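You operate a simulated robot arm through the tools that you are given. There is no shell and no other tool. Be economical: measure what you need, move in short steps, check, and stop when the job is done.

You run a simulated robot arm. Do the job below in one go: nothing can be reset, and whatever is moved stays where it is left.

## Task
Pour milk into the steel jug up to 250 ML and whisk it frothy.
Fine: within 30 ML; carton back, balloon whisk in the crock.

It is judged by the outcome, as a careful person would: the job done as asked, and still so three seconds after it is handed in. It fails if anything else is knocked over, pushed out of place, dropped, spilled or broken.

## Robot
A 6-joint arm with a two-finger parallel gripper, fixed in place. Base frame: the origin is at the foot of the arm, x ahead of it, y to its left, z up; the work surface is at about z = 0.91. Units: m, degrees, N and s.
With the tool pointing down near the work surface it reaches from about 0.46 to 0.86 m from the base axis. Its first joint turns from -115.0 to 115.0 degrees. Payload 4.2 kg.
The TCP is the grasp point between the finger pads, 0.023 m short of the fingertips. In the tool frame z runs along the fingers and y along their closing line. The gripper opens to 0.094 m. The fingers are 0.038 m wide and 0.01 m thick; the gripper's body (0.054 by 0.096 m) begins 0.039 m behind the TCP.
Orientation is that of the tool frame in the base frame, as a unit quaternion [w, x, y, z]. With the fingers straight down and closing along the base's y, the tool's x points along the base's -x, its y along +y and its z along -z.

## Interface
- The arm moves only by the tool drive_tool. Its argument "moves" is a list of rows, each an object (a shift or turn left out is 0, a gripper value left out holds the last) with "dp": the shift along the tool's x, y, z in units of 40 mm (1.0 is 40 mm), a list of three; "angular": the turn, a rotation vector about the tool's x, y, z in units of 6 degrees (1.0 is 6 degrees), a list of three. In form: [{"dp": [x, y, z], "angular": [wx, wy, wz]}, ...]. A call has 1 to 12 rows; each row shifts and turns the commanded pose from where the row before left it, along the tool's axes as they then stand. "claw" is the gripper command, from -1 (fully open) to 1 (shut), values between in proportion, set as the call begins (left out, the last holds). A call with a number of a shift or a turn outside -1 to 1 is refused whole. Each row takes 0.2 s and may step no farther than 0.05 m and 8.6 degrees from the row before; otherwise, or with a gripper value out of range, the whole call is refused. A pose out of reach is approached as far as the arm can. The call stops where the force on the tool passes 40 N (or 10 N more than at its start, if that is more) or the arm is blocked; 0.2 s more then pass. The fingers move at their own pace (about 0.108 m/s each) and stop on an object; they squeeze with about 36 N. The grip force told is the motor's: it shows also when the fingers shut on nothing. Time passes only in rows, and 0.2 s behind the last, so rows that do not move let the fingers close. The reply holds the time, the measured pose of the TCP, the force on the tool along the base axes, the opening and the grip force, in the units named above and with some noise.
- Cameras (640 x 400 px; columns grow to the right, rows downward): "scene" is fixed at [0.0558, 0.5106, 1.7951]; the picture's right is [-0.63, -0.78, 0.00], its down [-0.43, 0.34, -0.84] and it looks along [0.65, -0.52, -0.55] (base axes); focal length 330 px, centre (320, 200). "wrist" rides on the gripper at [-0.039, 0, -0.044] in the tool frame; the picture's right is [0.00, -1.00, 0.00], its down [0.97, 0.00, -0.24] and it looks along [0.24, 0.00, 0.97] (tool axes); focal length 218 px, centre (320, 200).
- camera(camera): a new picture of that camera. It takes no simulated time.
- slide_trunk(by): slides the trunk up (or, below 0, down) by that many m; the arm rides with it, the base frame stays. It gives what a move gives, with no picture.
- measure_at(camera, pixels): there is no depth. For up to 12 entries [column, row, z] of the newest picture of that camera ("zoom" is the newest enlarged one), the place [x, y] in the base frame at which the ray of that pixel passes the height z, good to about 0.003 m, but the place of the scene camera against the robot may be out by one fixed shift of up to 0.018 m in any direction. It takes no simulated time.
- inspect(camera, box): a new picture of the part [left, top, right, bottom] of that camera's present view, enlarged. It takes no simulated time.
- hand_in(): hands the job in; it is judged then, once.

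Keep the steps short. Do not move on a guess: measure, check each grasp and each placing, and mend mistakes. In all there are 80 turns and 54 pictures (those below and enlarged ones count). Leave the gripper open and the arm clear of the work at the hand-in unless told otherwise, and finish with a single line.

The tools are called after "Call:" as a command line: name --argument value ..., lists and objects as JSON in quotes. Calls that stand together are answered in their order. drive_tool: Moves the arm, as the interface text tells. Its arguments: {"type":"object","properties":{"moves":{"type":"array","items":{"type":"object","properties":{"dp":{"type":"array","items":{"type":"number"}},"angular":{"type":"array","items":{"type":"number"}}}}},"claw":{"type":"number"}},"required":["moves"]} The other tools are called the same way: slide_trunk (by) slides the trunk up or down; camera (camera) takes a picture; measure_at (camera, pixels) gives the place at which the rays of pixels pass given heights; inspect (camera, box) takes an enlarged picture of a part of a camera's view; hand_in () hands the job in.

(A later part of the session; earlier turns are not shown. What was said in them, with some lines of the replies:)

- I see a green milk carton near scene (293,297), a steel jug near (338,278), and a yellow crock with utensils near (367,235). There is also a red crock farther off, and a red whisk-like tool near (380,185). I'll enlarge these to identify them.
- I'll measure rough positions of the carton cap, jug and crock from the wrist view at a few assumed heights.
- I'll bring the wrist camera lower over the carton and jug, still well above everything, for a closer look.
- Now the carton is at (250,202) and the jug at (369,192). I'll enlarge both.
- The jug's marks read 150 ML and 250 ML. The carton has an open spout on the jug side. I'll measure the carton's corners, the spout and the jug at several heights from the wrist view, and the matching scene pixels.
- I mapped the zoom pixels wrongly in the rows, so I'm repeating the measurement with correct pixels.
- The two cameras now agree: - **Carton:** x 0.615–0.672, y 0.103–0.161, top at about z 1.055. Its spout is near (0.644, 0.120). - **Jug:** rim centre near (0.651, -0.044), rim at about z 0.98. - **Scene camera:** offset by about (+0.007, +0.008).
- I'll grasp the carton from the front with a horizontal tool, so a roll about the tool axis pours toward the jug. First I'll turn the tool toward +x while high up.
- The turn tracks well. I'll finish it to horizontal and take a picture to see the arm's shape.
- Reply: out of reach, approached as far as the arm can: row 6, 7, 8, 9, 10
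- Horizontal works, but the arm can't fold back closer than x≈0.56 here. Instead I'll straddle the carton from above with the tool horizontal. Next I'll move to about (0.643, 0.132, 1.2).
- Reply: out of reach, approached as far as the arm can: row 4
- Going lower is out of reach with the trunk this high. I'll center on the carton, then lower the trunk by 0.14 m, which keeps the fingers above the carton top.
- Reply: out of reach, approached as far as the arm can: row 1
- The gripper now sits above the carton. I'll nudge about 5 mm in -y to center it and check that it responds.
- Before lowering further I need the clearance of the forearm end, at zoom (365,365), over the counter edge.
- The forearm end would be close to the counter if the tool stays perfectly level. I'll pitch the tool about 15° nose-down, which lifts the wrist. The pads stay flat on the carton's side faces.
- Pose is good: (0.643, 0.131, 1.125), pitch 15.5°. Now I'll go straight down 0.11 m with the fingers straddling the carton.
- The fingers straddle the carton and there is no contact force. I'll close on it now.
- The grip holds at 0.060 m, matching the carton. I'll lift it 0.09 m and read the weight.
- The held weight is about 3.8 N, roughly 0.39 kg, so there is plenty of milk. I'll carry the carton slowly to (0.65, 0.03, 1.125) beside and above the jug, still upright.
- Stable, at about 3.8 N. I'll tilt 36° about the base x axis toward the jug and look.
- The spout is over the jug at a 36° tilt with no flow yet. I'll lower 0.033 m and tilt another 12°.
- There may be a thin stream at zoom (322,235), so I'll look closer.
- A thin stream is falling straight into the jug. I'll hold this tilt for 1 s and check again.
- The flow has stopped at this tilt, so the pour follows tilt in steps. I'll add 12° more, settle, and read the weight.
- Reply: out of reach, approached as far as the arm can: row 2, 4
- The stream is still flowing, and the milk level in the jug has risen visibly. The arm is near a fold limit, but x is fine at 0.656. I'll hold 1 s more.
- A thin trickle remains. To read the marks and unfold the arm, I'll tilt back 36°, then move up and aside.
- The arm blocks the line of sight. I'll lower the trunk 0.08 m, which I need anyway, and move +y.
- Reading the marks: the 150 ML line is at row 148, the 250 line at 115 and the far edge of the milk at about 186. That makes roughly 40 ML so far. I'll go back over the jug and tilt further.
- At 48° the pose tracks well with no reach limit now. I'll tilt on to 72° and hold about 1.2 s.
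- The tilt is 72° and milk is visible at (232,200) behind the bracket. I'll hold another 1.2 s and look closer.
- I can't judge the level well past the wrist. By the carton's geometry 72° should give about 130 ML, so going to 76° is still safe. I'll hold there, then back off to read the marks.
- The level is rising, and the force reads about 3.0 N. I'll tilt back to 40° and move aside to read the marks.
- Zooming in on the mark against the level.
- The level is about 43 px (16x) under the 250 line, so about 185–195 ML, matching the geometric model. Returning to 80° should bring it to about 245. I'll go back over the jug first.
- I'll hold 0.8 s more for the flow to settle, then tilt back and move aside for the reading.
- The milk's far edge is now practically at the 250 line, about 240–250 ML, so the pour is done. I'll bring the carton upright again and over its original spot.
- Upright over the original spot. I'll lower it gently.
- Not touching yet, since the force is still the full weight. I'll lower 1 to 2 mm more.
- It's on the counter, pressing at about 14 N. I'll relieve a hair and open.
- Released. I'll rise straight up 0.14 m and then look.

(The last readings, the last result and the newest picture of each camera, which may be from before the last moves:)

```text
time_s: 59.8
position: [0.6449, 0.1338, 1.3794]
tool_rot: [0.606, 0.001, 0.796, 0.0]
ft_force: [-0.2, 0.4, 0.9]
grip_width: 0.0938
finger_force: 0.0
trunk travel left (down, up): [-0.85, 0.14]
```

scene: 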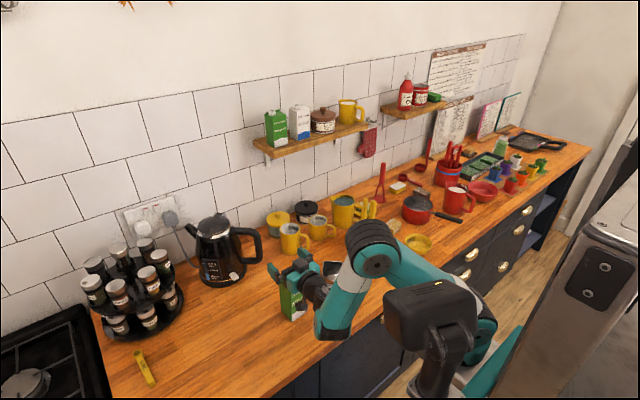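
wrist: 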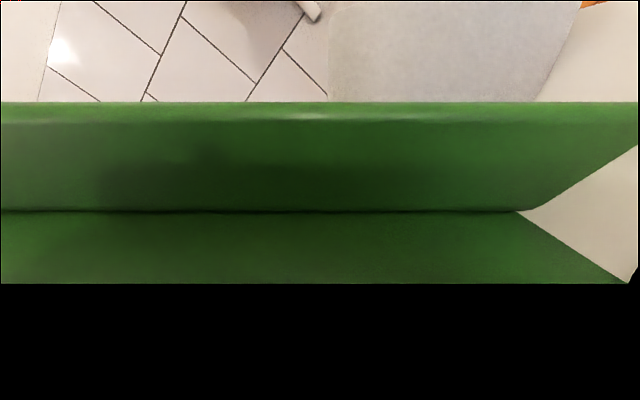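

Trunk is back to its start height. I'll turn the tool downward while moving toward the yellow crock in -y, high above everything.

Call:
drive_tool --moves '[{"dp": [0, -0.8, 0], "angular": [0, 1, 0]}, {"dp": [0, -0.8, 0], "angular": [0, 1, 0]}, {"dp": [0, -0.8, 0], "angular": [0, 1, 0]}, {"dp": [0, -0.8, 0], "angular": [0, 1, 0]}, {"dp": [0, -0.8, 0], "angular": [0, 1, 0]}, {"dp": [0, -0.8, 0], "angular": [0, 1, 0]}, {"dp": [0, -0.8, 0], "angular": [0, 1, 0]}, {"dp": [0, -0.8, 0], "angular": [0, 1, 0]}, {"dp": [0, -0.8, 0], "angular": [0, 1, 0]}, {"dp": [0, -0.8, 0], "angular": [0, 1, 0]}, {"dp": [0, -0.8, 0], "angular": [0, 1, 0]}, {"dp": [0, -0.8, 0], "angular": [0, 1, 0]}]'

Call:
drive_tool --moves '[{"dp": [-0.7, 0, 0], "angular": [0, 0.42, 0]}, {}]'

Call:
camera --camera "wrist"

Call:
inspect --camera "scene" --box '[260, 180, 420, 330]'

```text
time_s: 62.4
position: [0.6457, -0.2497, 1.3802]
tool_rot: [0.023, -0.001, 1.0, 0.001]
ft_force: [-0.3, -0.3, -0.5]
grip_width: 0.094
finger_force: 0.0
trunk travel left (down, up): [-0.85, 0.14]
```

```text
time_s: 63.0
position: [0.6737, -0.2501, 1.3804]
tool_rot: [0.0, 0.001, 1.0, 0.001]
ft_force: [-0.5, -0.7, -0.2]
grip_width: 0.0942
finger_force: 0.0
trunk travel left (down, up): [-0.85, 0.14]
```

```text
21 pictures are left
```

wrist: 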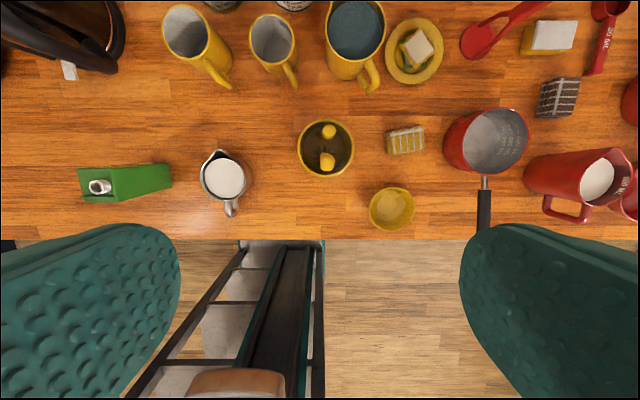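

```text
2.67 times, centred on (340, 255) of scene
```

zoom: 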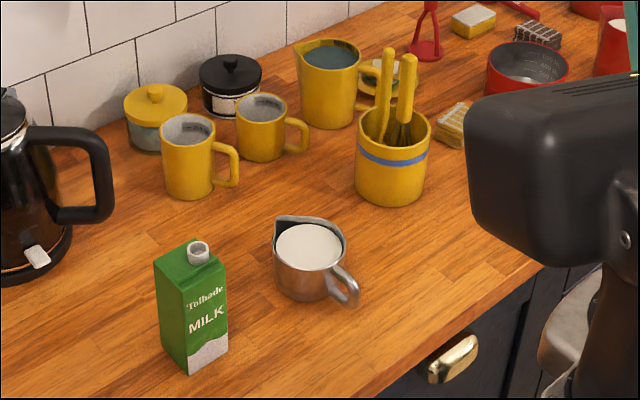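

The carton is back and upright, and the jug is filled. Next I'll enlarge the crock from above to locate the whisk handle.

Call:
inspect --camera "wrist" --box '[294, 116, 358, 180]'

Call:
inspect --camera "scene" --box '[345, 190, 390, 265]'

```text
6.25 times, centred on (326, 148) of wrist
```

zoom: 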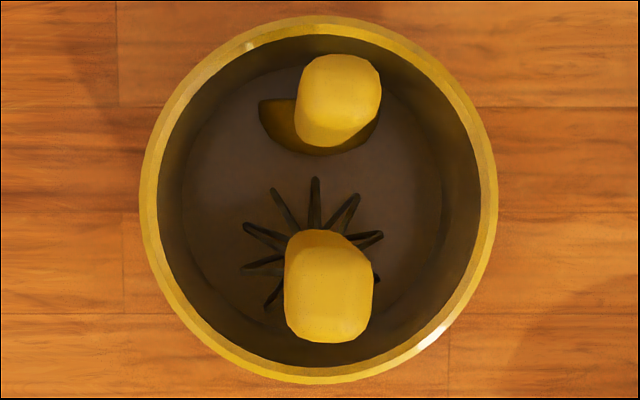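

```text
5.33 times, centred on (368, 228) of scene
```

zoom: 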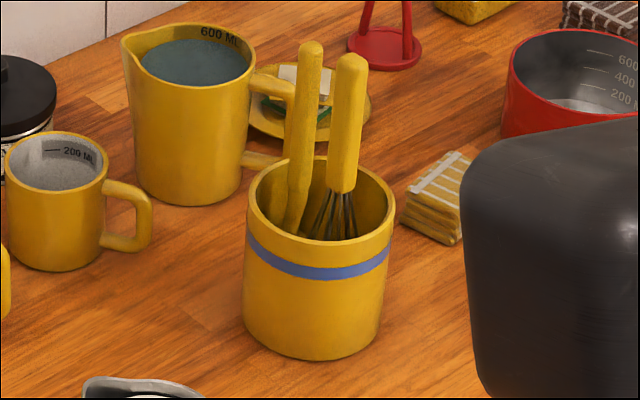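

The whisk is the utensil nearer the robot: wrist pixel (327.6,162.4), handle top in scene at (373.8,201.4). I'll triangulate its height.

Call:
measure_at --camera "wrist" --pixels '[[327.6, 162.4, 1.1], [327.6, 162.4, 1.14], [327.6, 162.4, 1.18], [325.7, 147.7, 1.02], [325.7, 147.7, 1.04], [325.2, 154, 1.06], [325.2, 154, 1.04], [325, 153, 0.93], [298.5, 148, 1.02], [354, 148, 1.02], [330, 135, 1.14], [223, 179, 0.96]]'

Call:
measure_at --camera "scene" --pixels '[[373.8, 201.4, 1.1], [373.8, 201.4, 1.14], [373.8, 201.4, 1.18], [371.9, 226.1, 1.02], [371.9, 226.1, 1.04], [371.9, 226.1, 1.06], [368.3, 229.7, 1.02], [368.3, 229.7, 1.04], [371.5, 233, 0.93], [366.2, 199, 1.14], [366.2, 199, 1.18]]'

```text
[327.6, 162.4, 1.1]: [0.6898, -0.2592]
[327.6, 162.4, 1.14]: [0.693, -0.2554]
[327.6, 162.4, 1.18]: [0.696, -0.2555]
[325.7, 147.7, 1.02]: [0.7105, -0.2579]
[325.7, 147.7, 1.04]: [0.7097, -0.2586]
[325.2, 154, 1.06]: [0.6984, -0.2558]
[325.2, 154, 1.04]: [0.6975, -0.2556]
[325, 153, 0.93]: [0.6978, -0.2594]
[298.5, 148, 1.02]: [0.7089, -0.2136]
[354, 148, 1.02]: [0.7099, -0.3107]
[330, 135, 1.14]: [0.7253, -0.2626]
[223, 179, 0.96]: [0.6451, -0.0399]
```

```text
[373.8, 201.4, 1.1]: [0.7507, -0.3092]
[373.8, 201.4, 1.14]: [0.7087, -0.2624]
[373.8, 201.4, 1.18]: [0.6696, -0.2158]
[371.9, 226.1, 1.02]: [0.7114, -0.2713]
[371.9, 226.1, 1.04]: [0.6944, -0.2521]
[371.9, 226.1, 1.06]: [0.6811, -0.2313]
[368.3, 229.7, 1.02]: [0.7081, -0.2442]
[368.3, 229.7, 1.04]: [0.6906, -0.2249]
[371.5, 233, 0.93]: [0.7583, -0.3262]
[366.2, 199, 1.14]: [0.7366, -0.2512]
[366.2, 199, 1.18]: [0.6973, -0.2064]
```

The whisk handle is nearly vertical at (0.694, -0.256), from z≈1.03 to 1.15. The other utensil is 32 mm beyond it in x. Before moving I'll enlarge the jug for its exact center.

Call:
inspect --camera "wrist" --box '[190, 140, 262, 220]'

Call:
drive_tool --moves '[{"dp": [-0.36, -0.15, 0.5]}, {"dp": [0, 0, 1]}, {"dp": [0, 0, 1]}, {"dp": [0, 0, 1]}, {"dp": [0, 0, 1]}, {}]'

Call:
camera --camera "wrist"

```text
5.00 times, centred on (226, 180) of wrist
```

zoom: 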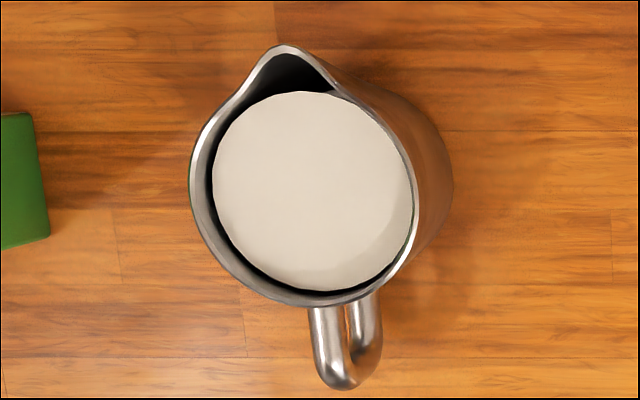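

```text
time_s: 64.4
position: [0.689, -0.2558, 1.1998]
tool_rot: [0.001, 0.001, 1.0, -0.001]
ft_force: [-0.1, -0.7, -0.5]
grip_width: 0.094
finger_force: 0.0
trunk travel left (down, up): [-0.85, 0.14]
```

```text
16 pictures are left
```

wrist: 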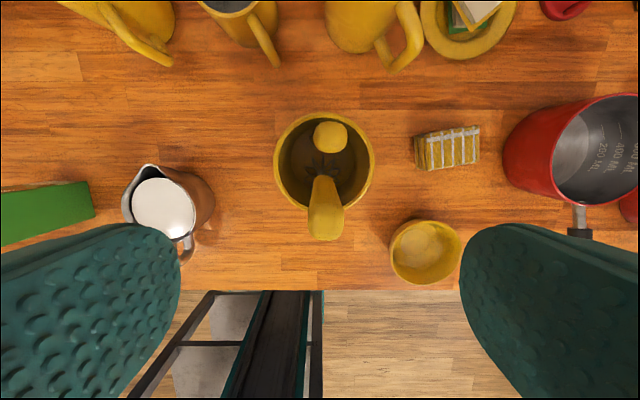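

The handle top is at wrist (326,225), which gives about (0.692, -0.258), and the fingers straddle it. The other handle stays clear at x≈0.73. The jug center computes to (0.649, -0.047). I'll descend to z 1.12 and close.

Call:
drive_tool --moves '[{"dp": [0, -0.05, 0.8]}, {"dp": [0, 0, 0.8]}, {"dp": [0, 0, 0.4]}, {}]'

Call:
drive_tool --moves '[{}, {}, {}, {}]' --claw 1

Call:
inspect --camera "scene" --box '[320, 170, 420, 270]'

```text
time_s: 65.4
position: [0.6874, -0.2592, 1.121]
tool_rot: [-0.001, 0.0, 1.0, 0.0]
ft_force: [0.2, 0.3, -0.7]
grip_width: 0.0941
finger_force: 0.1
trunk travel left (down, up): [-0.85, 0.14]
```

```text
time_s: 66.4
position: [0.6878, -0.2579, 1.1214]
tool_rot: [-0.001, 0.0, 1.0, 0.0]
ft_force: [-0.3, -0.4, 0.1]
grip_width: 0.0174
finger_force: 36.3
trunk travel left (down, up): [-0.85, 0.14]
```

```text
4.00 times, centred on (370, 220) of scene
```

zoom: 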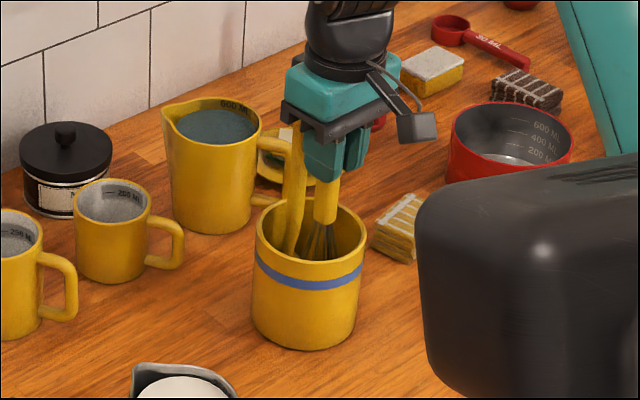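

The whisk handle is gripped at 17.4 mm. I'll lift straight up 0.17 m.

Call:
drive_tool --moves '[{"dp": [0, 0, -0.5]}, {"dp": [0, 0, -0.9]}, {"dp": [0, 0, -0.9]}, {"dp": [0, 0, -0.9]}, {"dp": [0, 0, -0.9]}, {}]'

Call:
inspect --camera "scene" --box '[320, 140, 420, 270]'

```text
time_s: 67.8
position: [0.6892, -0.2587, 1.2871]
tool_rot: [0.0, 0.0, 1.0, 0.001]
ft_force: [-0.1, -0.2, -0.9]
grip_width: 0.0174
finger_force: 36.1
trunk travel left (down, up): [-0.85, 0.14]
```

```text
3.08 times, centred on (370, 205) of scene
```

zoom: 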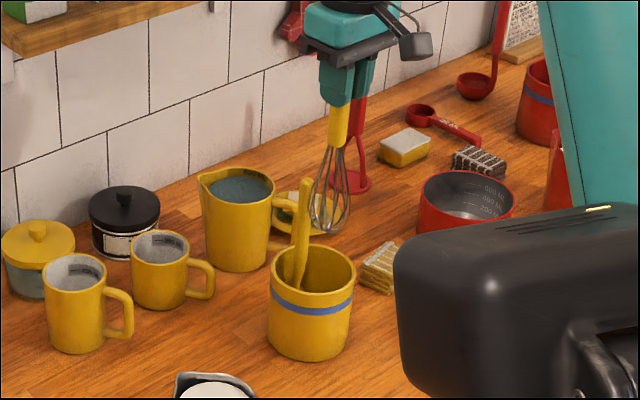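

A balloon whisk, hanging clean and near vertical. I'll measure where its tip is, at zoom (330,232), relative to the TCP.

Call:
measure_at --camera "zoom" --pixels '[[330, 232, 1.07], [330, 232, 1.085], [330, 232, 1.1], [338, 140, 1.2], [338, 125, 1.22]]'

```text
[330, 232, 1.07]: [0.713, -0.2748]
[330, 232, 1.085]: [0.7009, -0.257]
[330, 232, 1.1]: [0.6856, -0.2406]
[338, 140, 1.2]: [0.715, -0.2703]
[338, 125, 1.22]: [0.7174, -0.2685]
```

The tip is about 0.20 m below the TCP, offset within about 4 mm. I'll carry it over the jug center, to TCP (0.646, -0.044).

Call:
drive_tool --moves '[{"dp": [0.1, 0.5, 0]}, {"dp": [0.2, 0.95, 0]}, {"dp": [0.2, 0.98, 0]}, {"dp": [0.2, 0.98, 0]}, {"dp": [0.2, 0.98, 0]}, {"dp": [0.18, 0.98, 0]}, {}, {"dp": [0, 0, 0.5]}, {"dp": [0, 0, 0.5]}, {}]'

Call:
inspect --camera "scene" --box '[290, 200, 390, 305]'

Call:
camera --camera "wrist"

```text
time_s: 70.0
position: [0.6452, -0.044, 1.246]
tool_rot: [0.0, 0.0, 1.0, 0.0]
ft_force: [-0.6, 0.3, -1.5]
grip_width: 0.0173
finger_force: 35.9
trunk travel left (down, up): [-0.85, 0.14]
```

```text
3.81 times, centred on (340, 252) of scene
```

zoom: 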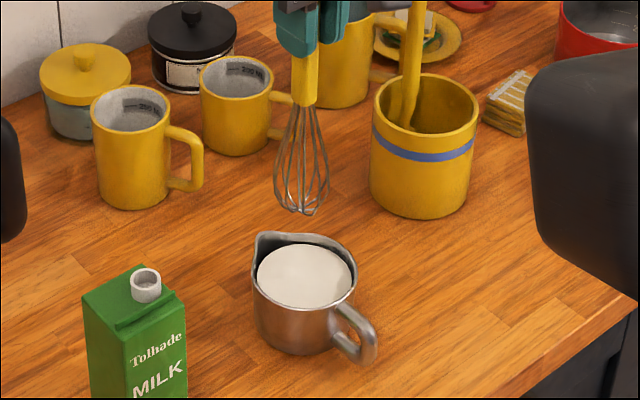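

```text
12 pictures are left
```

wrist: 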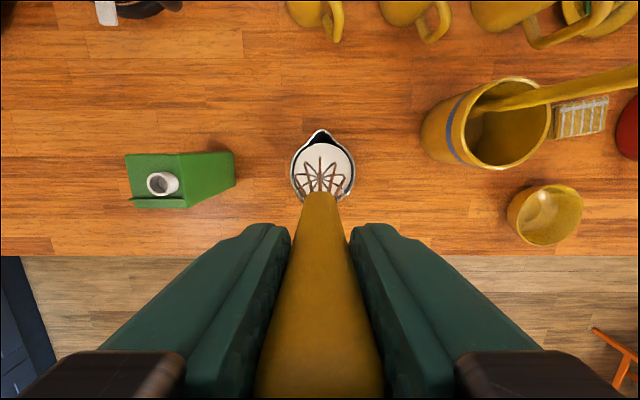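

The balloon is centered on the jug in x, and the jug is about 3.5 mm further in -y. I'll correct that and lower the whisk into the milk.

Call:
drive_tool --moves '[{"dp": [0, -0.09, 0.4]}, {"dp": [0, 0, 0.6]}, {"dp": [0, 0, 0.6]}, {"dp": [0, 0, 0.5]}, {"dp": [0, 0, 0.4]}, {"dp": [0, 0, 0.3]}, {}]'

Call:
inspect --camera "scene" --box '[300, 230, 380, 305]'

```text
time_s: 71.6
position: [0.644, -0.0464, 1.133]
tool_rot: [0.0, 0.0, 1.0, 0.0]
ft_force: [-0.3, 0.0, -0.4]
grip_width: 0.0175
finger_force: 36.0
trunk travel left (down, up): [-0.85, 0.14]
```

```text
5.33 times, centred on (340, 268) of scene
```

zoom: 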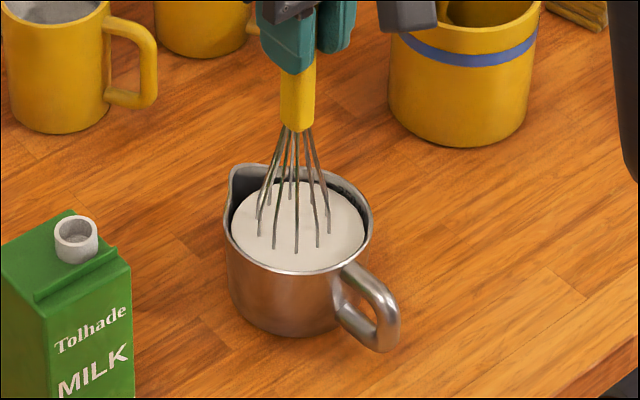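

The whisk is centered in the milk, clear of the walls. I'll whisk with 12 mm radius loops.

Call:
drive_tool --moves '[{"dp": [0.28, 0, 0]}, {"dp": [-0.28, 0.28, 0]}, {"dp": [-0.28, -0.28, 0]}, {"dp": [0.28, -0.28, 0]}, {"dp": [0.28, 0.28, 0]}, {"dp": [-0.28, 0.28, 0]}, {"dp": [-0.28, -0.28, 0]}, {"dp": [0.28, -0.28, 0]}, {"dp": [0.28, 0.28, 0]}, {"dp": [-0.56, 0, 0]}, {"dp": [0.56, 0, 0]}, {"dp": [-0.28, 0, 0]}]'

Call:
inspect --camera "scene" --box '[300, 230, 380, 305]'

```text
time_s: 74.2
position: [0.6454, -0.0466, 1.1328]
tool_rot: [0.001, 0.0, 1.0, 0.0]
ft_force: [-0.2, 0.3, -0.3]
grip_width: 0.0175
finger_force: 35.9
trunk travel left (down, up): [-0.85, 0.14]
```

```text
5.33 times, centred on (340, 268) of scene
```

zoom: 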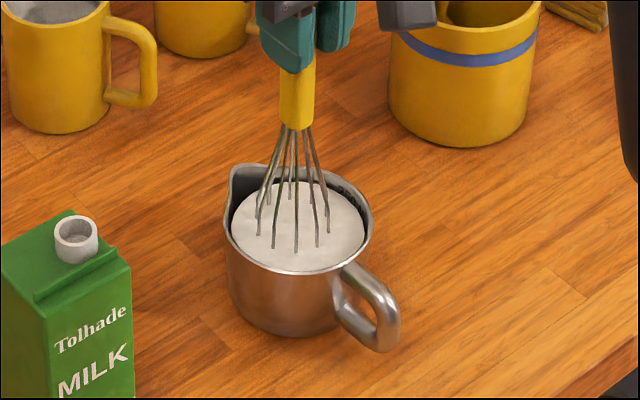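

The surface is beginning to look bubbly and the jug hasn't moved. I'll whisk on, a bit more vigorously.

Call:
drive_tool --moves '[{"dp": [0.28, 0, 0]}, {"dp": [-0.56, 0, 0]}, {"dp": [0.56, 0, 0]}, {"dp": [-0.56, 0, 0]}, {"dp": [0.56, 0, 0]}, {"dp": [-0.56, 0, 0]}, {"dp": [0.56, 0, 0]}, {"dp": [-0.56, 0, 0]}, {"dp": [0.56, 0, 0]}, {"dp": [-0.56, 0, 0]}, {"dp": [0.56, 0, 0]}, {"dp": [-0.28, 0, 0]}]'

Call:
drive_tool --moves '[{"dp": [0, 0.28, 0]}, {"dp": [0, -0.56, 0]}, {"dp": [0, 0.56, 0]}, {"dp": [0, -0.56, 0]}, {"dp": [0, 0.56, 0]}, {"dp": [0, -0.56, 0]}, {"dp": [0, 0.56, 0]}, {"dp": [0, -0.56, 0]}, {"dp": [0, 0.56, 0]}, {"dp": [0, -0.56, 0]}, {"dp": [0, 0.56, 0]}, {"dp": [0, -0.28, 0]}]'

Call:
drive_tool --moves '[{"dp": [0.28, 0, 0]}, {"dp": [-0.28, 0.28, 0]}, {"dp": [-0.28, -0.28, 0]}, {"dp": [0.28, -0.28, 0]}, {"dp": [0.28, 0.28, 0]}, {"dp": [-0.28, 0.28, 0]}, {"dp": [-0.28, -0.28, 0]}, {"dp": [0.28, -0.28, 0]}, {"dp": [0.28, 0.28, 0]}, {"dp": [-0.56, 0, 0]}, {"dp": [0.56, 0, 0]}, {"dp": [-0.28, 0, 0]}]'

Call:
inspect --camera "scene" --box '[310, 250, 366, 300]'

```text
time_s: 76.8
position: [0.644, -0.0469, 1.1336]
tool_rot: [0.001, -0.001, 1.0, 0.0]
ft_force: [0.6, 0.2, -0.1]
grip_width: 0.0176
finger_force: 36.0
trunk travel left (down, up): [-0.85, 0.14]
```

```text
time_s: 79.4
position: [0.6443, -0.0473, 1.1336]
tool_rot: [-0.001, 0.001, 1.0, 0.0]
ft_force: [-0.3, 0.3, -0.3]
grip_width: 0.0173
finger_force: 36.2
trunk travel left (down, up): [-0.85, 0.14]
```

```text
time_s: 82.0
position: [0.6458, -0.0469, 1.1328]
tool_rot: [0.001, 0.001, 1.0, -0.001]
ft_force: [-1.0, -0.3, -1.2]
grip_width: 0.0175
finger_force: 35.9
trunk travel left (down, up): [-0.85, 0.14]
```

```text
8.00 times, centred on (338, 275) of scene
```

zoom: 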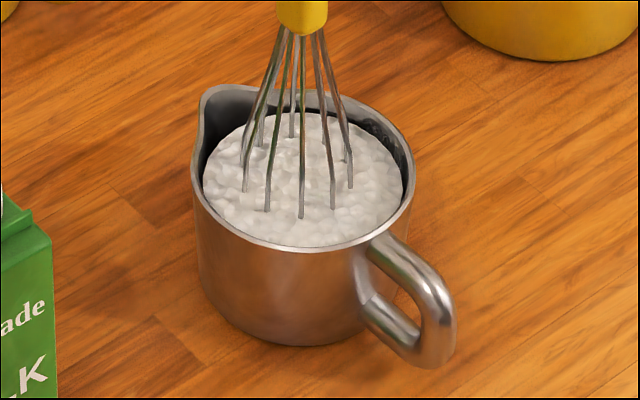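

The surface is now clearly bubbly froth. One more round of whisking for good measure, then I'll lift the whisk slowly and let it drip over the jug.

Call:
drive_tool --moves '[{"dp": [0.28, 0, 0]}, {"dp": [-0.56, 0, 0]}, {"dp": [0.56, 0, 0]}, {"dp": [-0.56, 0, 0]}, {"dp": [0.56, 0, 0]}, {"dp": [-0.28, 0.28, 0]}, {"dp": [0, -0.56, 0]}, {"dp": [0, 0.56, 0]}, {"dp": [0, -0.56, 0]}, {"dp": [0, 0.56, 0]}, {"dp": [0, -0.28, 0]}, {}]'

Call:
drive_tool --moves '[{"dp": [0, 0, -0.3]}, {"dp": [0, 0, -0.4]}, {"dp": [0, 0, -0.5]}, {"dp": [0, 0, -0.4]}, {}, {}, {}, {}, {}, {}, {}, {}]'

Call:
inspect --camera "scene" --box '[300, 230, 380, 305]'

```text
time_s: 84.6
position: [0.6466, -0.0467, 1.1329]
tool_rot: [0.0, -0.001, 1.0, 0.001]
ft_force: [0.4, -0.6, -0.8]
grip_width: 0.0173
finger_force: 36.2
trunk travel left (down, up): [-0.85, 0.14]
```

```text
time_s: 87.2
position: [0.645, -0.047, 1.1967]
tool_rot: [0.0, 0.001, 1.0, 0.0]
ft_force: [0.6, 0.1, 0.0]
grip_width: 0.0175
finger_force: 36.3
trunk travel left (down, up): [-0.85, 0.14]
```

```text
5.33 times, centred on (340, 268) of scene
```

zoom: 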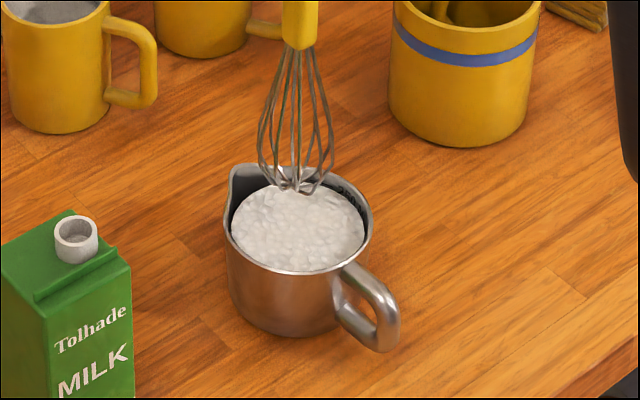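

Frothy. The whisk's bottom may still be wet, so I'll tap-shake it slightly and let it drip over the jug for another 2.4 s.

Call:
drive_tool --moves '[{"dp": [0.1, 0, 0]}, {"dp": [-0.2, 0, 0]}, {"dp": [0.2, 0, 0]}, {"dp": [-0.2, 0, 0]}, {"dp": [0.1, 0, 0]}, {}, {}, {}, {}, {}, {}, {}]'

Call:
drive_tool --moves '[{"dp": [0, 0, -0.6]}, {"dp": [0, 0, -0.8]}, {"dp": [0, 0, -0.8]}, {}, {}, {}, {}, {}, {}]'

Call:
inspect --camera "scene" --box '[290, 200, 390, 305]'

```text
time_s: 89.8
position: [0.6454, -0.0478, 1.1979]
tool_rot: [0.0, 0.0, 1.0, 0.0]
ft_force: [-0.1, 0.1, -1.5]
grip_width: 0.0174
finger_force: 36.2
trunk travel left (down, up): [-0.85, 0.14]
```

```text
time_s: 91.8
position: [0.6464, -0.0479, 1.2851]
tool_rot: [0.001, 0.0, 1.0, 0.0]
ft_force: [-0.6, 0.0, -0.9]
grip_width: 0.0175
finger_force: 36.1
trunk travel left (down, up): [-0.85, 0.14]
```

```text
3.81 times, centred on (340, 252) of scene
```

zoom: 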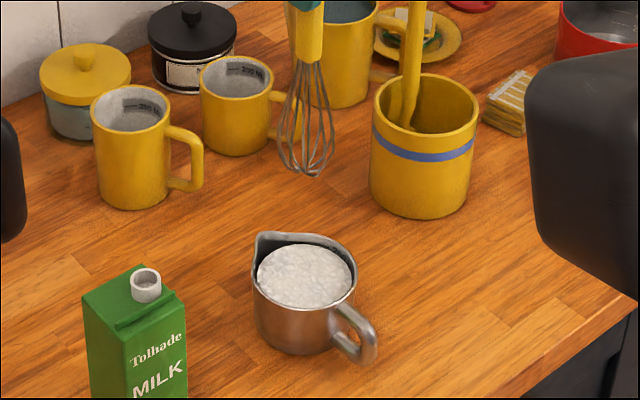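

Clean, with no drips. I'll carry the whisk back over the crock to the pose it was lifted from, (0.688, -0.258).

Call:
drive_tool --moves '[{"dp": [-0.1, -0.5, 0]}, {"dp": [-0.2, -0.95, 0]}, {"dp": [-0.2, -0.95, 0]}, {"dp": [-0.2, -0.95, 0]}, {"dp": [-0.2, -0.95, 0]}, {"dp": [-0.14, -0.95, 0]}, {}, {}]'

Call:
camera --camera "wrist"

```text
time_s: 93.6
position: [0.6869, -0.2577, 1.2849]
tool_rot: [0.0, -0.001, 1.0, 0.0]
ft_force: [0.4, 1.2, -0.5]
grip_width: 0.0173
finger_force: 36.1
trunk travel left (down, up): [-0.85, 0.14]
```

```text
6 pictures are left
```

wrist: 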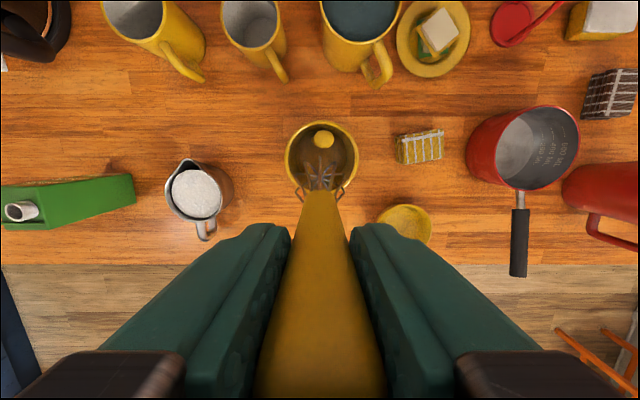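

The balloon is above the crock opening. I'll shift 3 mm toward the crock center for wall clearance and lower to just above the earlier grasp height.

Call:
drive_tool --moves '[{"dp": [-0.09, 0, 0.3]}, {"dp": [0, 0, 0.6]}, {"dp": [0, 0, 0.6]}, {"dp": [0, 0, 0.6]}, {"dp": [0, 0, 0.6]}, {"dp": [0, 0, 0.6]}, {"dp": [0, 0, 0.5]}, {"dp": [0, 0, 0.2]}, {}]'

```text
time_s: 95.6
position: [0.6908, -0.2584, 1.1235]
tool_rot: [0.001, 0.0, 1.0, 0.0]
ft_force: [-0.5, 0.8, -0.6]
grip_width: 0.0175
finger_force: 36.2
trunk travel left (down, up): [-0.85, 0.14]
```

No contact force along the way. I'll check from the scene camera, then settle the last 2 mm.

Call:
drive_tool --moves '[{"dp": [0, 0, 0.05]}, {}]'

Call:
inspect --camera "scene" --box '[320, 170, 420, 270]'

```text
time_s: 96.2
position: [0.6916, -0.2579, 1.1219]
tool_rot: [0.0, 0.0, 1.0, 0.0]
ft_force: [0.2, 0.1, -1.1]
grip_width: 0.0174
finger_force: 36.0
trunk travel left (down, up): [-0.85, 0.14]
```

```text
4.00 times, centred on (370, 220) of scene
```

zoom: 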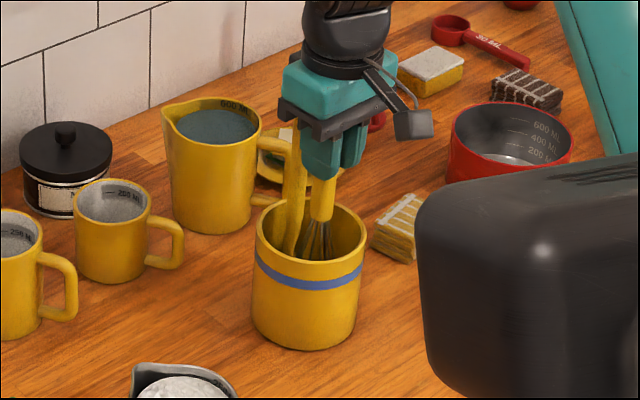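

It's in the crock at the same height as before. Releasing.

Call:
drive_tool --moves '[{"dp": [0, 0, 0.02]}, {}, {}, {}]' --claw -1

Call:
drive_tool --moves '[{"dp": [0, 0, -0.4]}, {"dp": [0, 0, -0.8]}, {"dp": [0, 0, -1]}, {"dp": [0, 0, -1]}, {"dp": [0, 0, -1]}, {"dp": [0, 0, -1]}, {"dp": [0, 0, -1]}, {}, {}]'

Call:
inspect --camera "scene" --box '[260, 180, 420, 330]'

```text
time_s: 97.2
position: [0.6911, -0.2579, 1.1229]
tool_rot: [0.0, 0.0, 1.0, 0.0]
ft_force: [-0.1, 0.2, 0.1]
grip_width: 0.0941
finger_force: 0.0
trunk travel left (down, up): [-0.85, 0.14]
```

```text
time_s: 99.2
position: [0.6905, -0.2557, 1.3697]
tool_rot: [0.0, -0.001, 1.0, 0.0]
ft_force: [0.2, 0.5, -0.2]
grip_width: 0.094
finger_force: 0.0
trunk travel left (down, up): [-0.85, 0.14]
```

```text
2.67 times, centred on (340, 255) of scene
```

zoom: 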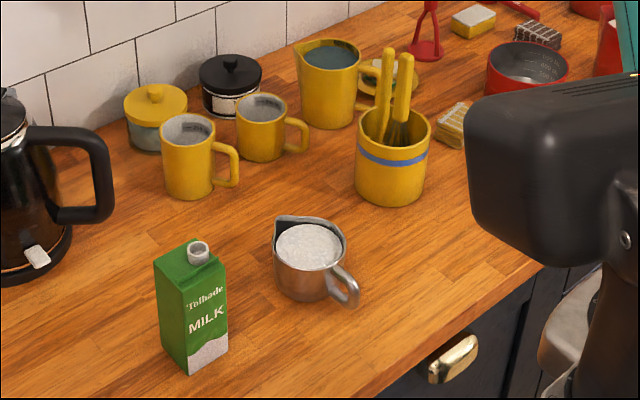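

The carton is back on its spot, the jug holds frothy milk at the mark, and the whisk stands in the crock. I see no spills, and the arm is clear with the gripper open. Handing in.

Call:
hand_in

```text
The job is handed in.
```

The steel jug holds about 245 ML of frothed milk (read by eye against the 250 ML mark), the carton is back on its spot, and the balloon whisk is in the yellow crock.
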